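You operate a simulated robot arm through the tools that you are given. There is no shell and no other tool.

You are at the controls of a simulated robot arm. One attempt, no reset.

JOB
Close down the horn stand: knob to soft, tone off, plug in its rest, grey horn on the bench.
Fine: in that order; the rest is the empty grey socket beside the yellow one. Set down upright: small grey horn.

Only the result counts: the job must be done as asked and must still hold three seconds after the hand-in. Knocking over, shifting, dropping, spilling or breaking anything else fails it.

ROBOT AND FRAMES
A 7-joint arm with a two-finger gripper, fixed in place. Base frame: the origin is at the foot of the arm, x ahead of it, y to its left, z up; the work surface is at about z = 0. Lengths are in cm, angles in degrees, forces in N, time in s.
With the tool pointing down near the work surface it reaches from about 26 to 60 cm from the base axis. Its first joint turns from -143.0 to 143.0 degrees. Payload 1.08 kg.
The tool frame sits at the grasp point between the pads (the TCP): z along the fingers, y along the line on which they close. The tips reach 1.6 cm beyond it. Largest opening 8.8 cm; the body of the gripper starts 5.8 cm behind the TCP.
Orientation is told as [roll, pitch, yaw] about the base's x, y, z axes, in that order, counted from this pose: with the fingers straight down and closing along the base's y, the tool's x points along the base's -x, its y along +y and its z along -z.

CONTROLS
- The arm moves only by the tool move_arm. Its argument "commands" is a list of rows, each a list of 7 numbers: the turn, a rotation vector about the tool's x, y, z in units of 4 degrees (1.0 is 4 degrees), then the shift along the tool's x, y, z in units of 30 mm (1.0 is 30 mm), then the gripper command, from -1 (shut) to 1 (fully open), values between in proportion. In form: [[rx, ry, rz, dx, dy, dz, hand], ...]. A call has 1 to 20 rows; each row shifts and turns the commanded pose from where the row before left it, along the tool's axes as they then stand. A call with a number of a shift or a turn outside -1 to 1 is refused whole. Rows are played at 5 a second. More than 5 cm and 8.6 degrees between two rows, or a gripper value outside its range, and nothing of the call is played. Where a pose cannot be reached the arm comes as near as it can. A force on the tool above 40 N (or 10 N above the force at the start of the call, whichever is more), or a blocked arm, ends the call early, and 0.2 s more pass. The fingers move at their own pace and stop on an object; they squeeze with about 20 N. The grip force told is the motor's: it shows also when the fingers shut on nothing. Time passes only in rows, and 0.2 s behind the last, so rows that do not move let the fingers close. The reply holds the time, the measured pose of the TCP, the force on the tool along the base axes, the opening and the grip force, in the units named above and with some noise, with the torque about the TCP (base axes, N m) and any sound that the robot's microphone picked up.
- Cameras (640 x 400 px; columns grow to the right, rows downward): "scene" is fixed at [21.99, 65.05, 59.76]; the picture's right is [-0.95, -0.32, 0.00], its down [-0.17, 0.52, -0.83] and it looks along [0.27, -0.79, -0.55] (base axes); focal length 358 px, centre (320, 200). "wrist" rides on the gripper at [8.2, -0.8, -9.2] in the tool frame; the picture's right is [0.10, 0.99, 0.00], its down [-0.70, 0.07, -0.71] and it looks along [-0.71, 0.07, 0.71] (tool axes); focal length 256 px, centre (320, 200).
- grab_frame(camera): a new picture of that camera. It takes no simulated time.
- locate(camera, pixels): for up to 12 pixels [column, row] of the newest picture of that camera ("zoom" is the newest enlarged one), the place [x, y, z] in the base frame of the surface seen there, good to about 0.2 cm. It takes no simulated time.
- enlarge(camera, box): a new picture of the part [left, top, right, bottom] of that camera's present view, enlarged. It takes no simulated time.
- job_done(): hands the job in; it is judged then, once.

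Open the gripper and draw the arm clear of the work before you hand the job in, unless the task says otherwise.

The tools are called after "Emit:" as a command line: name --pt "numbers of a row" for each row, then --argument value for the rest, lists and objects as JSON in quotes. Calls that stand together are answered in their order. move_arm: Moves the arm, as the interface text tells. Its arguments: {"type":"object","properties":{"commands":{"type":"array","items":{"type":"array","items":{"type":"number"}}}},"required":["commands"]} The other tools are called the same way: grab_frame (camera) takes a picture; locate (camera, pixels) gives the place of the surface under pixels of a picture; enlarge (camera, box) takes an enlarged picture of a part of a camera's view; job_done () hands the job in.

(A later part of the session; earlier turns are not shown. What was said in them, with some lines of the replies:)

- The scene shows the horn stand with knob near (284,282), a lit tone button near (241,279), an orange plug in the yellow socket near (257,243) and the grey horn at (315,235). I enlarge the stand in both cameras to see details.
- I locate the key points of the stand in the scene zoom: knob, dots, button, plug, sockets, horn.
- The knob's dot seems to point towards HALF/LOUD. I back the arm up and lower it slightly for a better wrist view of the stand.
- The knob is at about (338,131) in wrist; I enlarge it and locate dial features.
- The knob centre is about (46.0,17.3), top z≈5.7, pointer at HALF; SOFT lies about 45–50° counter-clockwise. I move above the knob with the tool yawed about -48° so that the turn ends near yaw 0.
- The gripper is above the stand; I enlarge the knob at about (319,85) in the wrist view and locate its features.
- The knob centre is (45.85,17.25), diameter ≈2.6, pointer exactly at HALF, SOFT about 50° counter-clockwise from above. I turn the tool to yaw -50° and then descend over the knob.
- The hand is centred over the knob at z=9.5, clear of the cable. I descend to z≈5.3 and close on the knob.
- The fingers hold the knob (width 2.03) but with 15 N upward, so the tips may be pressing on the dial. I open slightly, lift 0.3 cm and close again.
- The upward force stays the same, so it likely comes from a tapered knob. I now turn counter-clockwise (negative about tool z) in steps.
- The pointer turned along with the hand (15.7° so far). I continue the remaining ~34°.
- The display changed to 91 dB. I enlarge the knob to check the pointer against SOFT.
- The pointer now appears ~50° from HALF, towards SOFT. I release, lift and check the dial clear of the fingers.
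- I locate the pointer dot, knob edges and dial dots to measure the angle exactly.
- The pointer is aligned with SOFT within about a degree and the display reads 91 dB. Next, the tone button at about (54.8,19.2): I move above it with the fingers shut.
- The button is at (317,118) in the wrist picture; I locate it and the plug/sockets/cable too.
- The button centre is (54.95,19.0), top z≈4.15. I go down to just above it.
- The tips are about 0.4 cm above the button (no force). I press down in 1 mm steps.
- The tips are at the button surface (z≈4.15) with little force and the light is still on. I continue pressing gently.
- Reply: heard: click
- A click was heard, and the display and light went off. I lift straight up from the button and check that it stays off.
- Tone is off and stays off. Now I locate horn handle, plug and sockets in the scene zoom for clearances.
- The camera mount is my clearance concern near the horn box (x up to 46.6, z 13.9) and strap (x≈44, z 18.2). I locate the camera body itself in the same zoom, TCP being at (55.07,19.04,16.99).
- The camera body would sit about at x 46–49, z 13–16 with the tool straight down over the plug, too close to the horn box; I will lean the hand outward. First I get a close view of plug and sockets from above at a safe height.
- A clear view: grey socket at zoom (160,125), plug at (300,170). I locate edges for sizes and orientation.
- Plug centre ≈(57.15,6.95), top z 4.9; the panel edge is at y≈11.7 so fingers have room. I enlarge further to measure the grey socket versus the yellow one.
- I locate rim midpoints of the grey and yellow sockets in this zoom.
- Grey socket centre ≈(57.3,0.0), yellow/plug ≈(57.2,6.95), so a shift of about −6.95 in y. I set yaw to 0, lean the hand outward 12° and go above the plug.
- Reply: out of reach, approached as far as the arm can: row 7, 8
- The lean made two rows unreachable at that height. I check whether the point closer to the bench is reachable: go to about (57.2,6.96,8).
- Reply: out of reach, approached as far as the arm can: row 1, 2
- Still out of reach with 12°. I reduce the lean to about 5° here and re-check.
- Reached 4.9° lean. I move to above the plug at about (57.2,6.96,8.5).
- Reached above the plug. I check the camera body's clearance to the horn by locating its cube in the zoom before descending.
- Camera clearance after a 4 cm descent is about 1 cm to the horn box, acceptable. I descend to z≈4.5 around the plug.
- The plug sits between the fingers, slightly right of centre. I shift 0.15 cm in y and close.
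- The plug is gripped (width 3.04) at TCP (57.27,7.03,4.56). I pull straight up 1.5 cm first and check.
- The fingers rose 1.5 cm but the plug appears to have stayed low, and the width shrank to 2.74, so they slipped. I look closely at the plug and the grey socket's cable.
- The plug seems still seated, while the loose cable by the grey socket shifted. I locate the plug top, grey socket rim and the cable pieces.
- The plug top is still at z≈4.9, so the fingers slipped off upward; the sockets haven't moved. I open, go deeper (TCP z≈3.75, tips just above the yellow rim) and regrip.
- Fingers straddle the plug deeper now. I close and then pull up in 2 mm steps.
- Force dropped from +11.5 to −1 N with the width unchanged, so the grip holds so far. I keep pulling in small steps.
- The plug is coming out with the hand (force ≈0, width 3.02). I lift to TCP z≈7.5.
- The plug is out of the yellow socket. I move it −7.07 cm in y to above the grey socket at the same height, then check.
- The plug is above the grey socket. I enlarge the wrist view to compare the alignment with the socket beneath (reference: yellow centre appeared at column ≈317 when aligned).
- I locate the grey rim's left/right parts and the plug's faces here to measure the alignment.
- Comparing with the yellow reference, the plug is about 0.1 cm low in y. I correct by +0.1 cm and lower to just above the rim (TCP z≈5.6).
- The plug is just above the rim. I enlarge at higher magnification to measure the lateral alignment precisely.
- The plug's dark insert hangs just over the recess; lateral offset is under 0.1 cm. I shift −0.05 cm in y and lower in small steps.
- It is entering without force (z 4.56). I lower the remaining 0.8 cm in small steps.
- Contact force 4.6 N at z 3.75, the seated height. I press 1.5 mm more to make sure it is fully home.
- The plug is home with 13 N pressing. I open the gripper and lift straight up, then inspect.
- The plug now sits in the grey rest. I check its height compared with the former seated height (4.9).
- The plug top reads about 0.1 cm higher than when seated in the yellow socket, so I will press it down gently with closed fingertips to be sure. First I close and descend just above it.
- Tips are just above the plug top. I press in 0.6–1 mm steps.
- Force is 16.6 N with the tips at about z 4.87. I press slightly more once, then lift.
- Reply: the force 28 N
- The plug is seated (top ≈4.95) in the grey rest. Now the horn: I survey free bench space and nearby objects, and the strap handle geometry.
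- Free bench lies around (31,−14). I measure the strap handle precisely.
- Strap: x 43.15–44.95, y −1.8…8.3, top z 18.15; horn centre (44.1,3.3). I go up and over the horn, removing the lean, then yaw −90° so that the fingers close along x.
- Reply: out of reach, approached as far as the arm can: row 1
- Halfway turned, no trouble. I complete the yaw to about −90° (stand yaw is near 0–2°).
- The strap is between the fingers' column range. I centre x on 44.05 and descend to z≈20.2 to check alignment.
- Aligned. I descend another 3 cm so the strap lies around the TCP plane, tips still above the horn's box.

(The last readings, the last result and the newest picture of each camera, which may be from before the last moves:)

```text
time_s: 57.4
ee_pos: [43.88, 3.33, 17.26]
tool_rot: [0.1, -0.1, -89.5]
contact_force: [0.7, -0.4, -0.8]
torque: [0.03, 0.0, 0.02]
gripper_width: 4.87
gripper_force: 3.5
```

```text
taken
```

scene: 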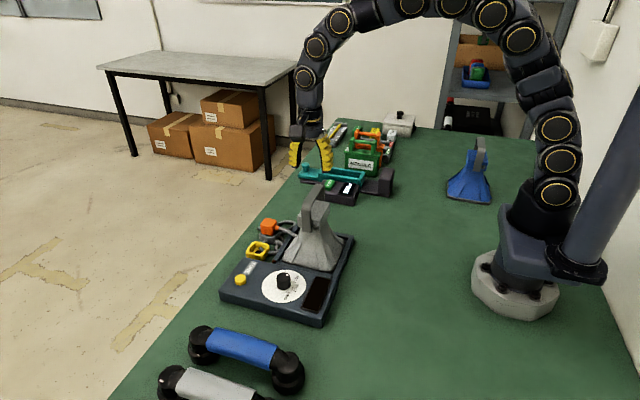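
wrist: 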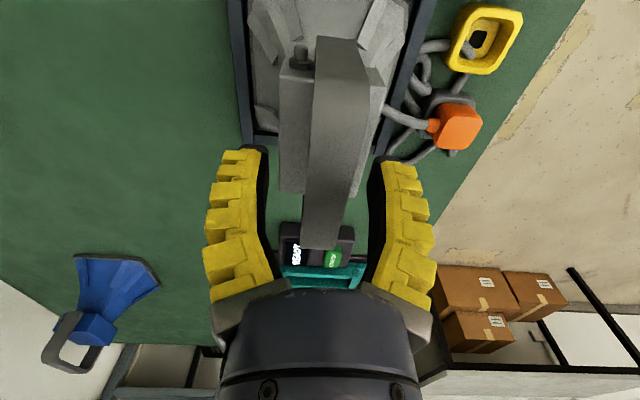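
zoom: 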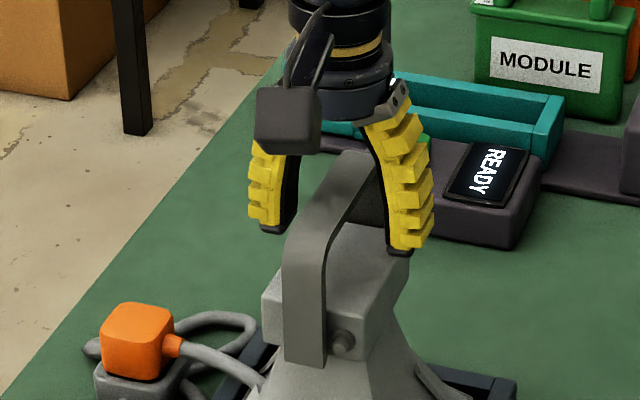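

The strap is between the fingers. I close on it gently.

Emit:
move_arm --pt "0 0 0 0 0.03 0 -0.2" --pt "0 0 0 0 0 0 -0.4" --pt "0 0 0 0 0 0 -0.6" --pt "0 0 0 0 0 0 -1" --pt "0 0 0 0 0 0 -1" --pt "0 0 0 0 0 0 -1"

Emit:
enlarge --camera "scene" --box '[260, 150, 360, 240]'

Emit:
grab_frame --camera "wrist"

```text
time_s: 58.8
ee_pos: [44.04, 3.32, 17.09]
tool_rot: [0.0, 0.0, -89.6]
contact_force: [-0.1, 0.2, -3.3]
torque: [0.05, 0.01, 0.0]
gripper_width: 0.57
gripper_force: 19.7
```

```text
4.44 times, centred on (310, 195) of scene
```

zoom: 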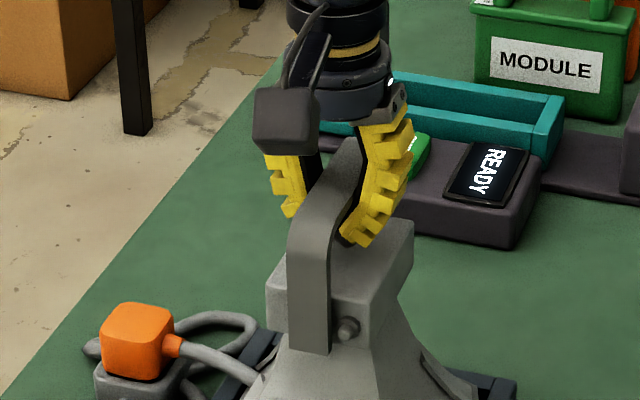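

```text
taken
```

wrist: 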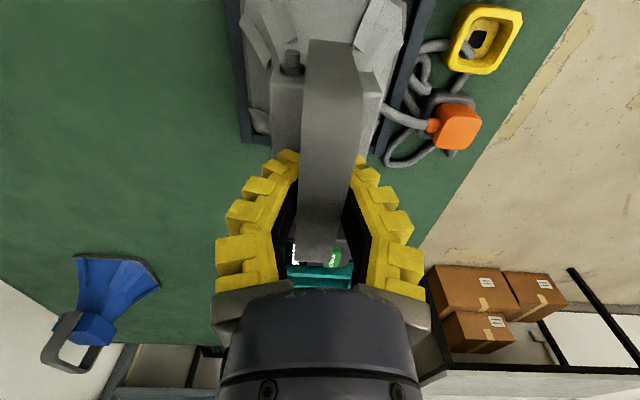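

The fingers curve in under the strap (opening 0.57), so the strap is captured from below. I lift 1 cm slowly and check.

Emit:
move_arm --pt "0 0 0 0 0 -0.1 -1" --pt "0 0 0 0 0 -0.12 -1" --pt "0 0 0 0 0 -0.12 -1" --pt "0 0 0 0 0 0 -1" --pt "0 0 0 0 0 0 -1"

Emit:
enlarge --camera "scene" --box '[240, 150, 380, 290]'

```text
time_s: 60.0
ee_pos: [43.89, 3.28, 18.31]
tool_rot: [0.0, -0.1, -89.6]
contact_force: [1.2, 0.0, -3.3]
torque: [0.02, 0.0, 0.01]
gripper_width: 0.6
gripper_force: 20.2
```

```text
2.86 times, centred on (310, 220) of scene
```

zoom: 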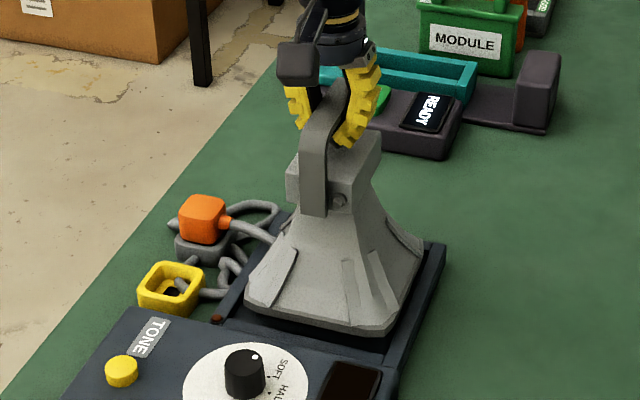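

The horn hangs level (3.3 N). I lift a further 5 cm and check clearance and cable.

Emit:
move_arm --pt "0 0 0 0 0 -0.3 -1" --pt "0 0 0 0 0 -0.35 -1" --pt "0 0 0 0 0 -0.35 -1" --pt "0 0 0 0 0 -0.35 -1" --pt "0 0 0 0 0 -0.35 -1" --pt "0 0 0 0 0 0 -1"

Emit:
enlarge --camera "scene" --box '[220, 130, 380, 290]'

Emit:
grab_frame --camera "wrist"

```text
time_s: 61.4
ee_pos: [43.99, 3.21, 23.43]
tool_rot: [0.0, -0.1, -89.6]
contact_force: [0.1, -0.4, -3.3]
torque: [0.04, -0.04, -0.02]
gripper_width: 0.61
gripper_force: 19.9
```

```text
2.50 times, centred on (300, 210) of scene
```

zoom: 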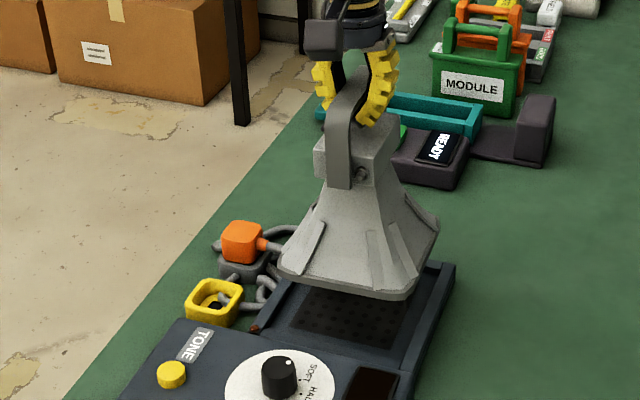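

```text
taken
```

wrist: 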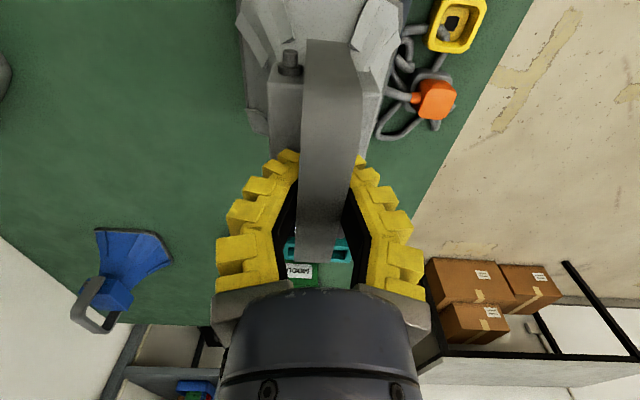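

The horn is well clear of the tray. I carry it smoothly toward the free area around (31,−14).

Emit:
move_arm --pt "0 0 0 -0.2 -0.15 0 -1" --pt "0 0 0 -0.35 -0.26 0 -1" --pt "0 0 0 -0.48 -0.36 0 -1" --pt "0 0 0 -0.48 -0.36 0 -1" --pt "0 0 0 -0.48 -0.36 0 -1" --pt "0 0 0 -0.48 -0.36 0 -1" --pt "0 0 0 -0.48 -0.36 0 -1" --pt "0 0 0 -0.48 -0.36 0 -1" --pt "0 0 0 -0.48 -0.36 0 -1" --pt "0 0 0 -0.48 -0.36 0 -1" --pt "0 0 0 -0.48 -0.36 0 -1" --pt "0 0 0 -0.4 -0.3 0 -1" --pt "0 0 0 -0.3 -0.2 0 -1" --pt "0 0 0 -0.16 -0.18 0 -1" --pt "0 0 0 0 0 0 -1" --pt "0 0 0 0 0 0 -1"

Emit:
grab_frame --camera "scene"

Emit:
grab_frame --camera "wrist"

```text
time_s: 64.8
ee_pos: [31.07, -13.79, 23.44]
tool_rot: [0.0, -0.1, -89.5]
contact_force: [0.6, -0.1, -3.8]
torque: [-0.02, -0.02, 0.02]
gripper_width: 0.61
gripper_force: 19.4
```

```text
taken
```

scene: 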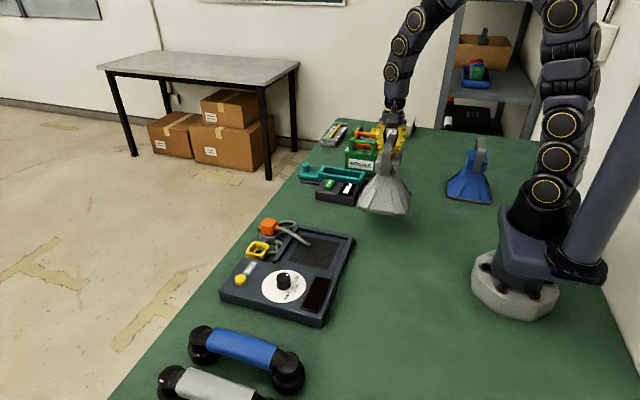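

```text
taken
```

wrist: 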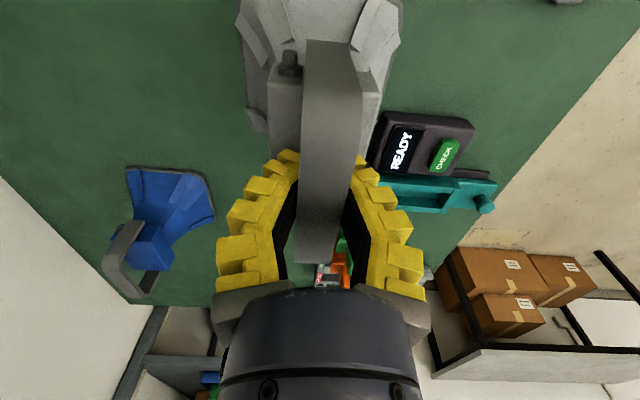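

The horn hangs over free bench. I locate the READY unit's near corners, blue horn base and horn rim to confirm the landing spot.

Emit:
locate --camera "wrist" --pixels '[[375, 165], [387, 118], [470, 122], [370, 180], [212, 215], [190, 175], [260, 130], [395, 30]]'

Emit:
locate --camera "scene" --pixels '[[320, 198], [353, 206], [392, 195], [362, 207], [385, 214], [408, 213], [405, 180], [370, 178], [450, 192]]'

```text
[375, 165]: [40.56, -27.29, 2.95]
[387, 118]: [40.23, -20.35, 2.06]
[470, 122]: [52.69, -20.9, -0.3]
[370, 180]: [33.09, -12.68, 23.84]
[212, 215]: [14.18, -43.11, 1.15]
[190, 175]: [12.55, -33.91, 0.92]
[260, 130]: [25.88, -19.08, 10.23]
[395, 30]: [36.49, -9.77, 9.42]
```

```text
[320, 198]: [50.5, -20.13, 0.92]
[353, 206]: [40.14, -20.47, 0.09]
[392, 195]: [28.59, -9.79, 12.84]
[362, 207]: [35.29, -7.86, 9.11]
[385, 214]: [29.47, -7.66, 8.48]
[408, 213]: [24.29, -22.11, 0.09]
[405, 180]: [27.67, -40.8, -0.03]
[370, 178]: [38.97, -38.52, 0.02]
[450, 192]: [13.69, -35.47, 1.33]
```

The landing spot is clear (READY unit x≥40, y≤−20; tray corner at y≥−3.4). I lower to z≈17.4 first.

Emit:
move_arm --pt "0 0 0 0 0 0.25 -1" --pt "0 0 0 0 0 0.35 -1" --pt "0 0 0 0 0 0.35 -1" --pt "0 0 0 0 0 0.35 -1" --pt "0 0 0 0 0 0.35 -1" --pt "0 0 0 0 0 0.25 -1" --pt "0 0 0 0 0 0.1 -1" --pt "0 0 0 0 0 0 -1"

Emit:
enlarge --camera "scene" --box '[330, 120, 450, 250]'

```text
time_s: 66.6
ee_pos: [31.12, -13.95, 17.31]
tool_rot: [0.0, -0.1, -89.6]
contact_force: [-0.6, -0.5, -4.2]
torque: [0.01, -0.01, 0.02]
gripper_width: 0.59
gripper_force: 20.0
```

```text
3.08 times, centred on (390, 185) of scene
```

zoom: 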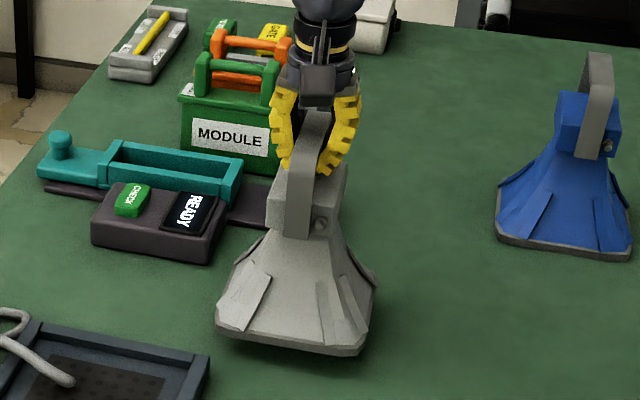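

Still hanging about 1–2 cm above the bench. I lower in small steps, watching the force.

Emit:
move_arm --pt "0 0 0 0 0 0.1 -1" --pt "0 0 0 0 0 0.08 -1" --pt "0 0 0 0 0 0.06 -1" --pt "0 0 0 0 0 0 -1"

Emit:
enlarge --camera "scene" --box '[360, 190, 430, 245]'

```text
time_s: 67.6
ee_pos: [31.21, -14.07, 16.7]
tool_rot: [0.1, 0.1, -89.7]
contact_force: [-0.7, 0.2, -3.9]
torque: [0.01, -0.01, -0.01]
gripper_width: 0.6
gripper_force: 20.0
```

```text
7.27 times, centred on (395, 218) of scene
```

zoom: 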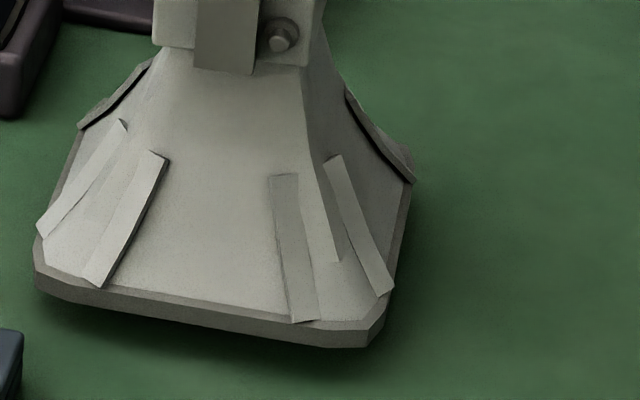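

Emit:
move_arm --pt "0 0 0 0 0 0.06 -1" --pt "0 0 0 0 0 0.05 -1" --pt "0 0 0 0 0 0.05 -1" --pt "0 0 0 0 0 0 -1"

Emit:
enlarge --camera "scene" --box '[360, 190, 430, 245]'

```text
time_s: 68.6
ee_pos: [31.17, -13.98, 16.24]
tool_rot: [0.0, 0.1, -89.6]
contact_force: [-0.3, 0.4, -3.9]
torque: [-0.01, 0.01, 0.01]
gripper_width: 0.57
gripper_force: 20.1
```

```text
7.27 times, centred on (395, 218) of scene
```

zoom: 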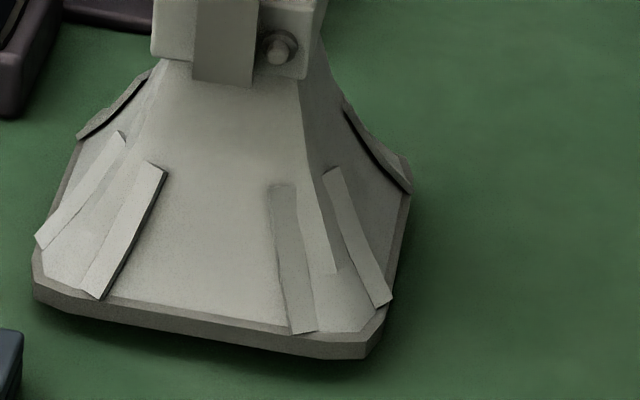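

The force is still −3.9 N with a shadow gap left, so it is still hanging slightly above the bench. I continue lowering by 1 mm steps.

Emit:
move_arm --pt "0 0 0 0 0 0.04 -1" --pt "0 0 0 0 0 0.04 -1" --pt "0 0 0 0 0 0.03 -1" --pt "0 0 0 0 0 0 -1"

Emit:
enlarge --camera "scene" --box '[360, 190, 430, 245]'

```text
time_s: 69.6
ee_pos: [31.17, -13.89, 15.84]
tool_rot: [-0.1, 0.1, -89.6]
contact_force: [-0.2, 0.7, -4.0]
torque: [-0.01, -0.02, 0.01]
gripper_width: 0.62
gripper_force: 20.5
```

```text
7.27 times, centred on (395, 218) of scene
```

zoom: 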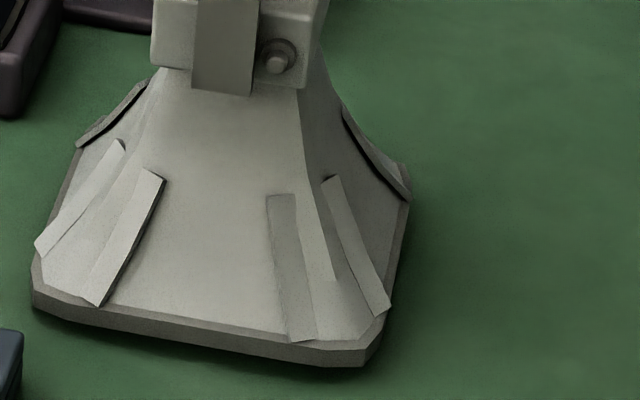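

Almost down; force is still −4 N. I continue.

Emit:
move_arm --pt "0 0 0 0 0 0.03 -1" --pt "0 0 0 0 0 0.03 -1" --pt "0 0 0 0 0 0.03 -1" --pt "0 0 0 0 0 0 -1"

Emit:
enlarge --camera "scene" --box '[360, 190, 430, 245]'

```text
time_s: 70.6
ee_pos: [31.17, -13.95, 15.52]
tool_rot: [0.0, 0.0, -89.7]
contact_force: [0.2, -0.3, -4.1]
torque: [0.01, 0.0, -0.03]
gripper_width: 0.6
gripper_force: 19.9
```

```text
7.27 times, centred on (395, 218) of scene
```

zoom: 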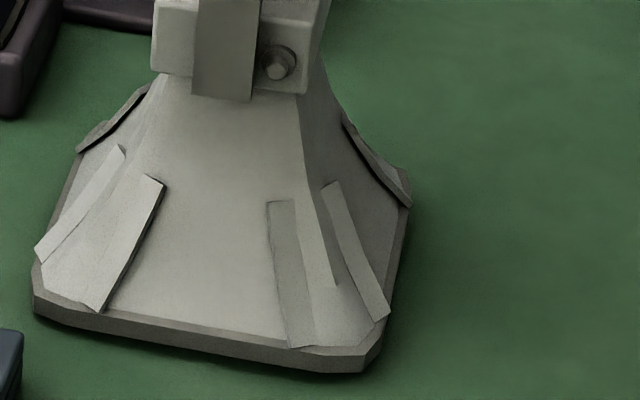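

Still lowering (base edge moved from row 367 to 372) with the weight still on the hand. I go on in 1 mm steps.

Emit:
move_arm --pt "0 0 0 0 0 0.03 -1" --pt "0 0 0 0 0 0.03 -1" --pt "0 0 0 0 0 0 -1"

Emit:
enlarge --camera "scene" --box '[360, 190, 430, 245]'

```text
time_s: 71.4
ee_pos: [31.02, -13.88, 15.29]
tool_rot: [-0.1, -0.1, -89.6]
contact_force: [-0.2, 0.3, -3.6]
torque: [0.03, -0.04, 0.01]
gripper_width: 0.6
gripper_force: 19.7
```

```text
7.27 times, centred on (395, 218) of scene
```

zoom: 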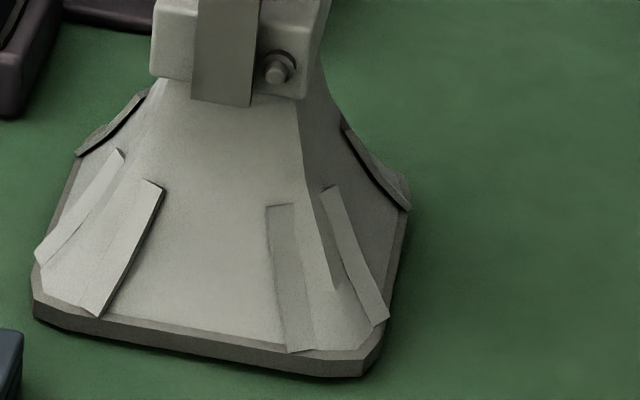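

Emit:
move_arm --pt "0 0 0 0 0 0.03 -1" --pt "0 0 0 0 0 0.02 -1" --pt "0 0 0 0 0 0 -1"

Emit:
enlarge --camera "scene" --box '[360, 190, 430, 245]'

```text
time_s: 72.2
ee_pos: [31.19, -14.1, 15.06]
tool_rot: [0.0, -0.1, -89.6]
contact_force: [-0.7, 0.6, -3.5]
torque: [0.02, 0.0, -0.02]
gripper_width: 0.6
gripper_force: 20.0
```

```text
7.27 times, centred on (395, 218) of scene
```

zoom: 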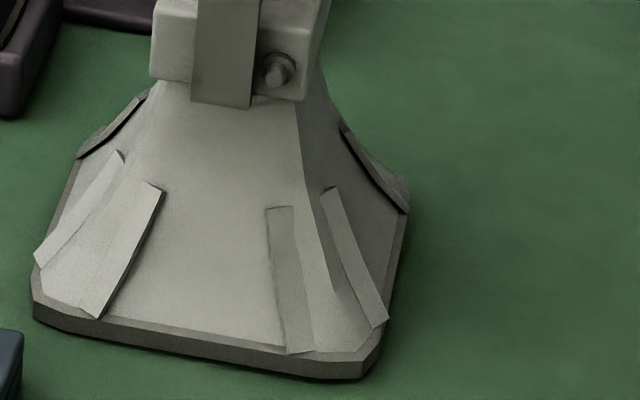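

Still carrying 3.5 N. I locate the base edge to see the remaining gap.

Emit:
locate --camera "zoom" --pixels '[[200, 340], [200, 350], [200, 362], [300, 365], [300, 372], [300, 385], [350, 375], [100, 325]]'

Emit:
move_arm --pt "0 0 0 0 0 0.02 -1" --pt "0 0 0 0 0 0.02 -1" --pt "0 0 0 0 0 0 -1"

```text
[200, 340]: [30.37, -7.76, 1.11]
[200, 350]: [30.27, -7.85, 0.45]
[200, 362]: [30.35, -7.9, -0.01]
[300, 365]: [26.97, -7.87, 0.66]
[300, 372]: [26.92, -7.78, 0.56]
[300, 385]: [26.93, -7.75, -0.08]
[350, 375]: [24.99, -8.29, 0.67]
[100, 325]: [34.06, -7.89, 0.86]
```

```text
time_s: 73.0
ee_pos: [31.16, -13.95, 15.15]
tool_rot: [0.0, 0.1, -89.6]
contact_force: [-0.7, 0.6, -3.5]
torque: [-0.07, 0.02, -0.04]
gripper_width: 0.61
gripper_force: 19.4
```

Nearly touching. I continue with 0.6–0.9 mm steps.

Emit:
move_arm --pt "0 0 0 0 0 0.03 -1" --pt "0 0 0 0 0 0.03 -1" --pt "0 0 0 0 0 0 -1"

Emit:
enlarge --camera "scene" --box '[360, 190, 430, 245]'

```text
time_s: 73.8
ee_pos: [31.0, -13.95, 14.98]
tool_rot: [0.0, 0.0, -89.6]
contact_force: [0.7, 1.3, 2.1]
torque: [-0.04, 0.02, -0.01]
gripper_width: 0.59
gripper_force: 20.2
```

```text
7.27 times, centred on (395, 218) of scene
```

zoom: 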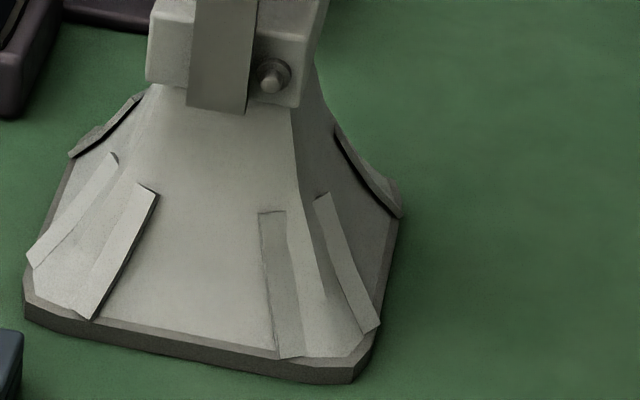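

The force turned to +2 N: the horn stands on the bench. I open the fingers and wait.

Emit:
move_arm --pt "0 0 0 0 0 0 -0.8" --pt "0 0 0 0 0 0 -0.5" --pt "0 0 0 0 0 0 -0.2" --pt "0 0 0 0 0 0 0.1" --pt "0 0 0 0 0 0 0.1" --pt "0 0 0 0 0 0 0.1"

Emit:
enlarge --camera "scene" --box '[330, 120, 450, 250]'

Emit:
grab_frame --camera "wrist"

```text
time_s: 75.2
ee_pos: [31.11, -13.92, 15.03]
tool_rot: [-0.1, 0.0, -89.6]
contact_force: [0.0, 1.2, 0.5]
torque: [-0.01, -0.03, 0.01]
gripper_width: 5.3
gripper_force: 3.1
```

```text
3.08 times, centred on (390, 185) of scene
```

zoom: 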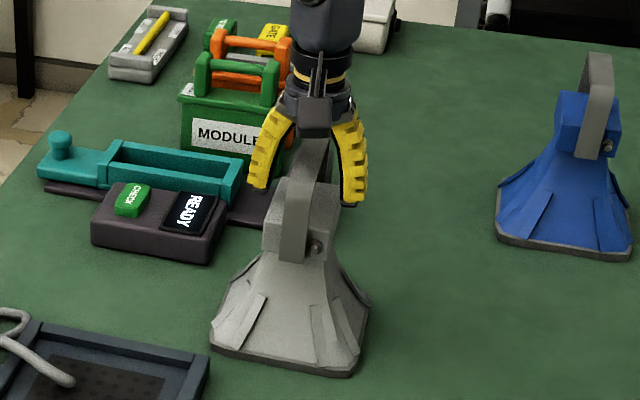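

```text
taken
```

wrist: 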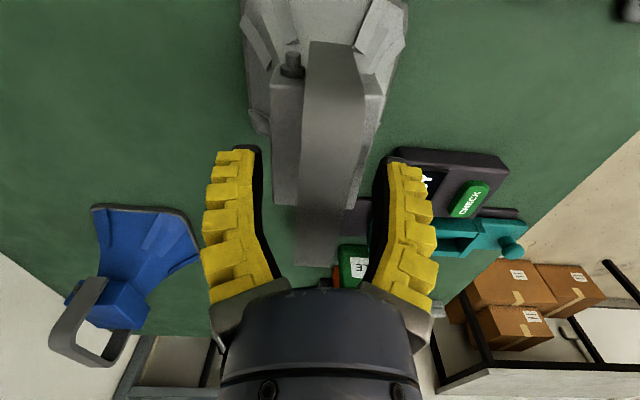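

The fingers are clear of the strap on both sides. I lift straight up and then retreat.

Emit:
move_arm --pt "0 0 0 0 0 -0.2 0.1" --pt "0 0 0 0 0 -0.4 0.1" --pt "0 0 0 0 0 -0.7 0.1" --pt "0 0 0 0 0 -0.9 0.1" --pt "0 0 0 0 0 -0.9 0.1" --pt "0 0 0 0 0 -0.9 0.1" --pt "0 0 0 0 0 -0.9 0.5" --pt "0 0 0 0 0 0 1"

Emit:
grab_frame --camera "scene"

Emit:
enlarge --camera "scene" --box '[330, 120, 450, 250]'

Emit:
enlarge --camera "scene" --box '[210, 200, 370, 330]'

```text
time_s: 77.0
ee_pos: [30.96, -13.94, 29.79]
tool_rot: [-0.1, 0.0, -89.7]
contact_force: [-0.1, 0.3, 0.4]
torque: [-0.02, 0.01, -0.03]
gripper_width: 8.8
gripper_force: 0.1
```

```text
taken
```

scene: 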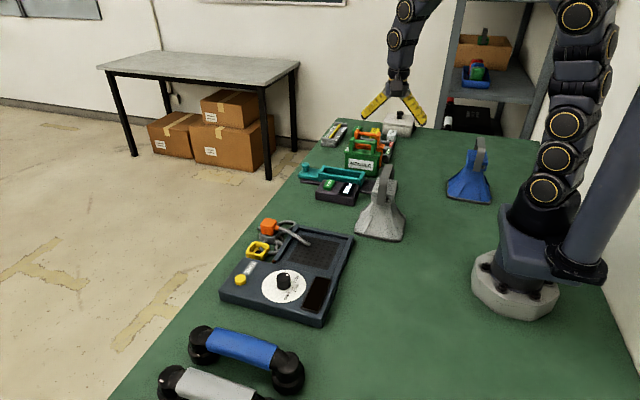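

```text
3.08 times, centred on (390, 185) of scene
```

zoom: 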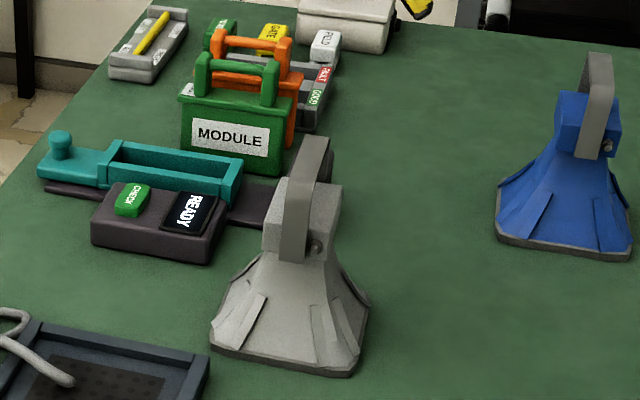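

```text
3.08 times, centred on (290, 265) of scene
```

zoom: 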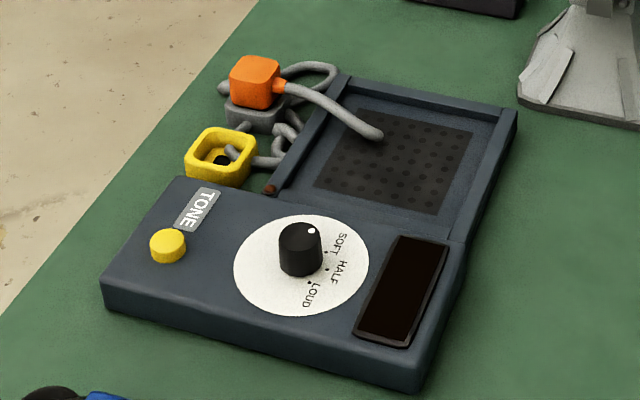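

The horn stands upright, tone dark, pointer at SOFT, plug in the grey rest. I move the arm a little further away and take a last check.

Emit:
move_arm --pt "0 0 0 0 0 -0.6 1" --pt "0 0 0 0.6 0 -0.6 1" --pt "0 0 0 0.6 0 0 1" --pt "0 0 0 0 0 0 1" --pt "0 0 0 0 0 0 1" --pt "0 0 0 0 0 0 1"

Emit:
enlarge --camera "scene" --box '[230, 150, 430, 310]'

Emit:
enlarge --camera "scene" --box '[230, 210, 340, 310]'

```text
time_s: 78.4
ee_pos: [31.15, -10.25, 33.46]
tool_rot: [0.0, 0.0, -89.5]
contact_force: [0.4, 0.1, 0.2]
torque: [0.0, -0.01, 0.02]
gripper_width: 8.81
gripper_force: 0.0
```

```text
2.50 times, centred on (330, 230) of scene
```

zoom: 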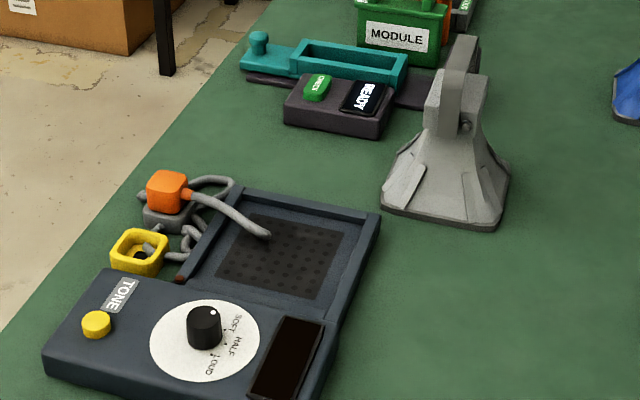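

```text
4.00 times, centred on (285, 260) of scene
```

zoom: 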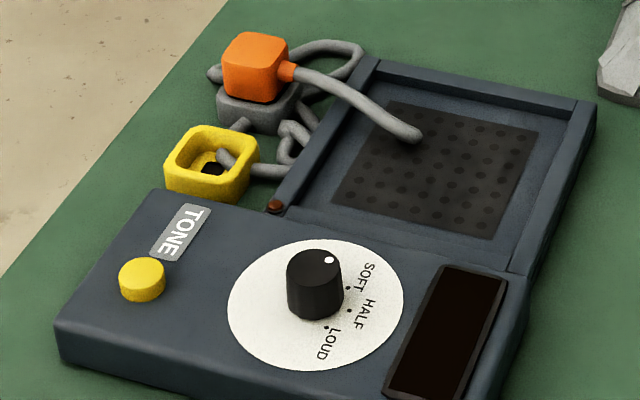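

All four parts are done in order: knob at SOFT, tone off (display and lamp dark), plug in the grey rest, and grey horn upright on the bench. The gripper is open and clear, so I hand in.

Emit:
job_done

```text
The job is handed in.
```

I closed down the horn stand in the order you gave and handed the job in. The last pictures before hand-in showed all four parts holding. The tool gave no verdict.

- **Knob:** the pointer sits at SOFT, within about a degree by measurement. The display had dropped from 94 to 91 dB before I switched the tone off.
- **Tone:** one press gave a click. The lamp and the display went dark and stayed dark.
- **Plug:** it is out of the yellow socket and seated in the grey rest. My first grip slipped off the plug without moving it, so I gripped lower and pulled it free. After inserting it I pressed it down to be sure, and its top ended at about the same height as it had in the yellow socket.
- **Horn:** the small grey horn stands upright on open bench at about (31, −14), clear of everything around it.

The plug's loose cable changed shape as the plug moved and now lies partly over the empty horn tray. I saw nothing else shifted. The gripper is open and drawn clear above the bench.
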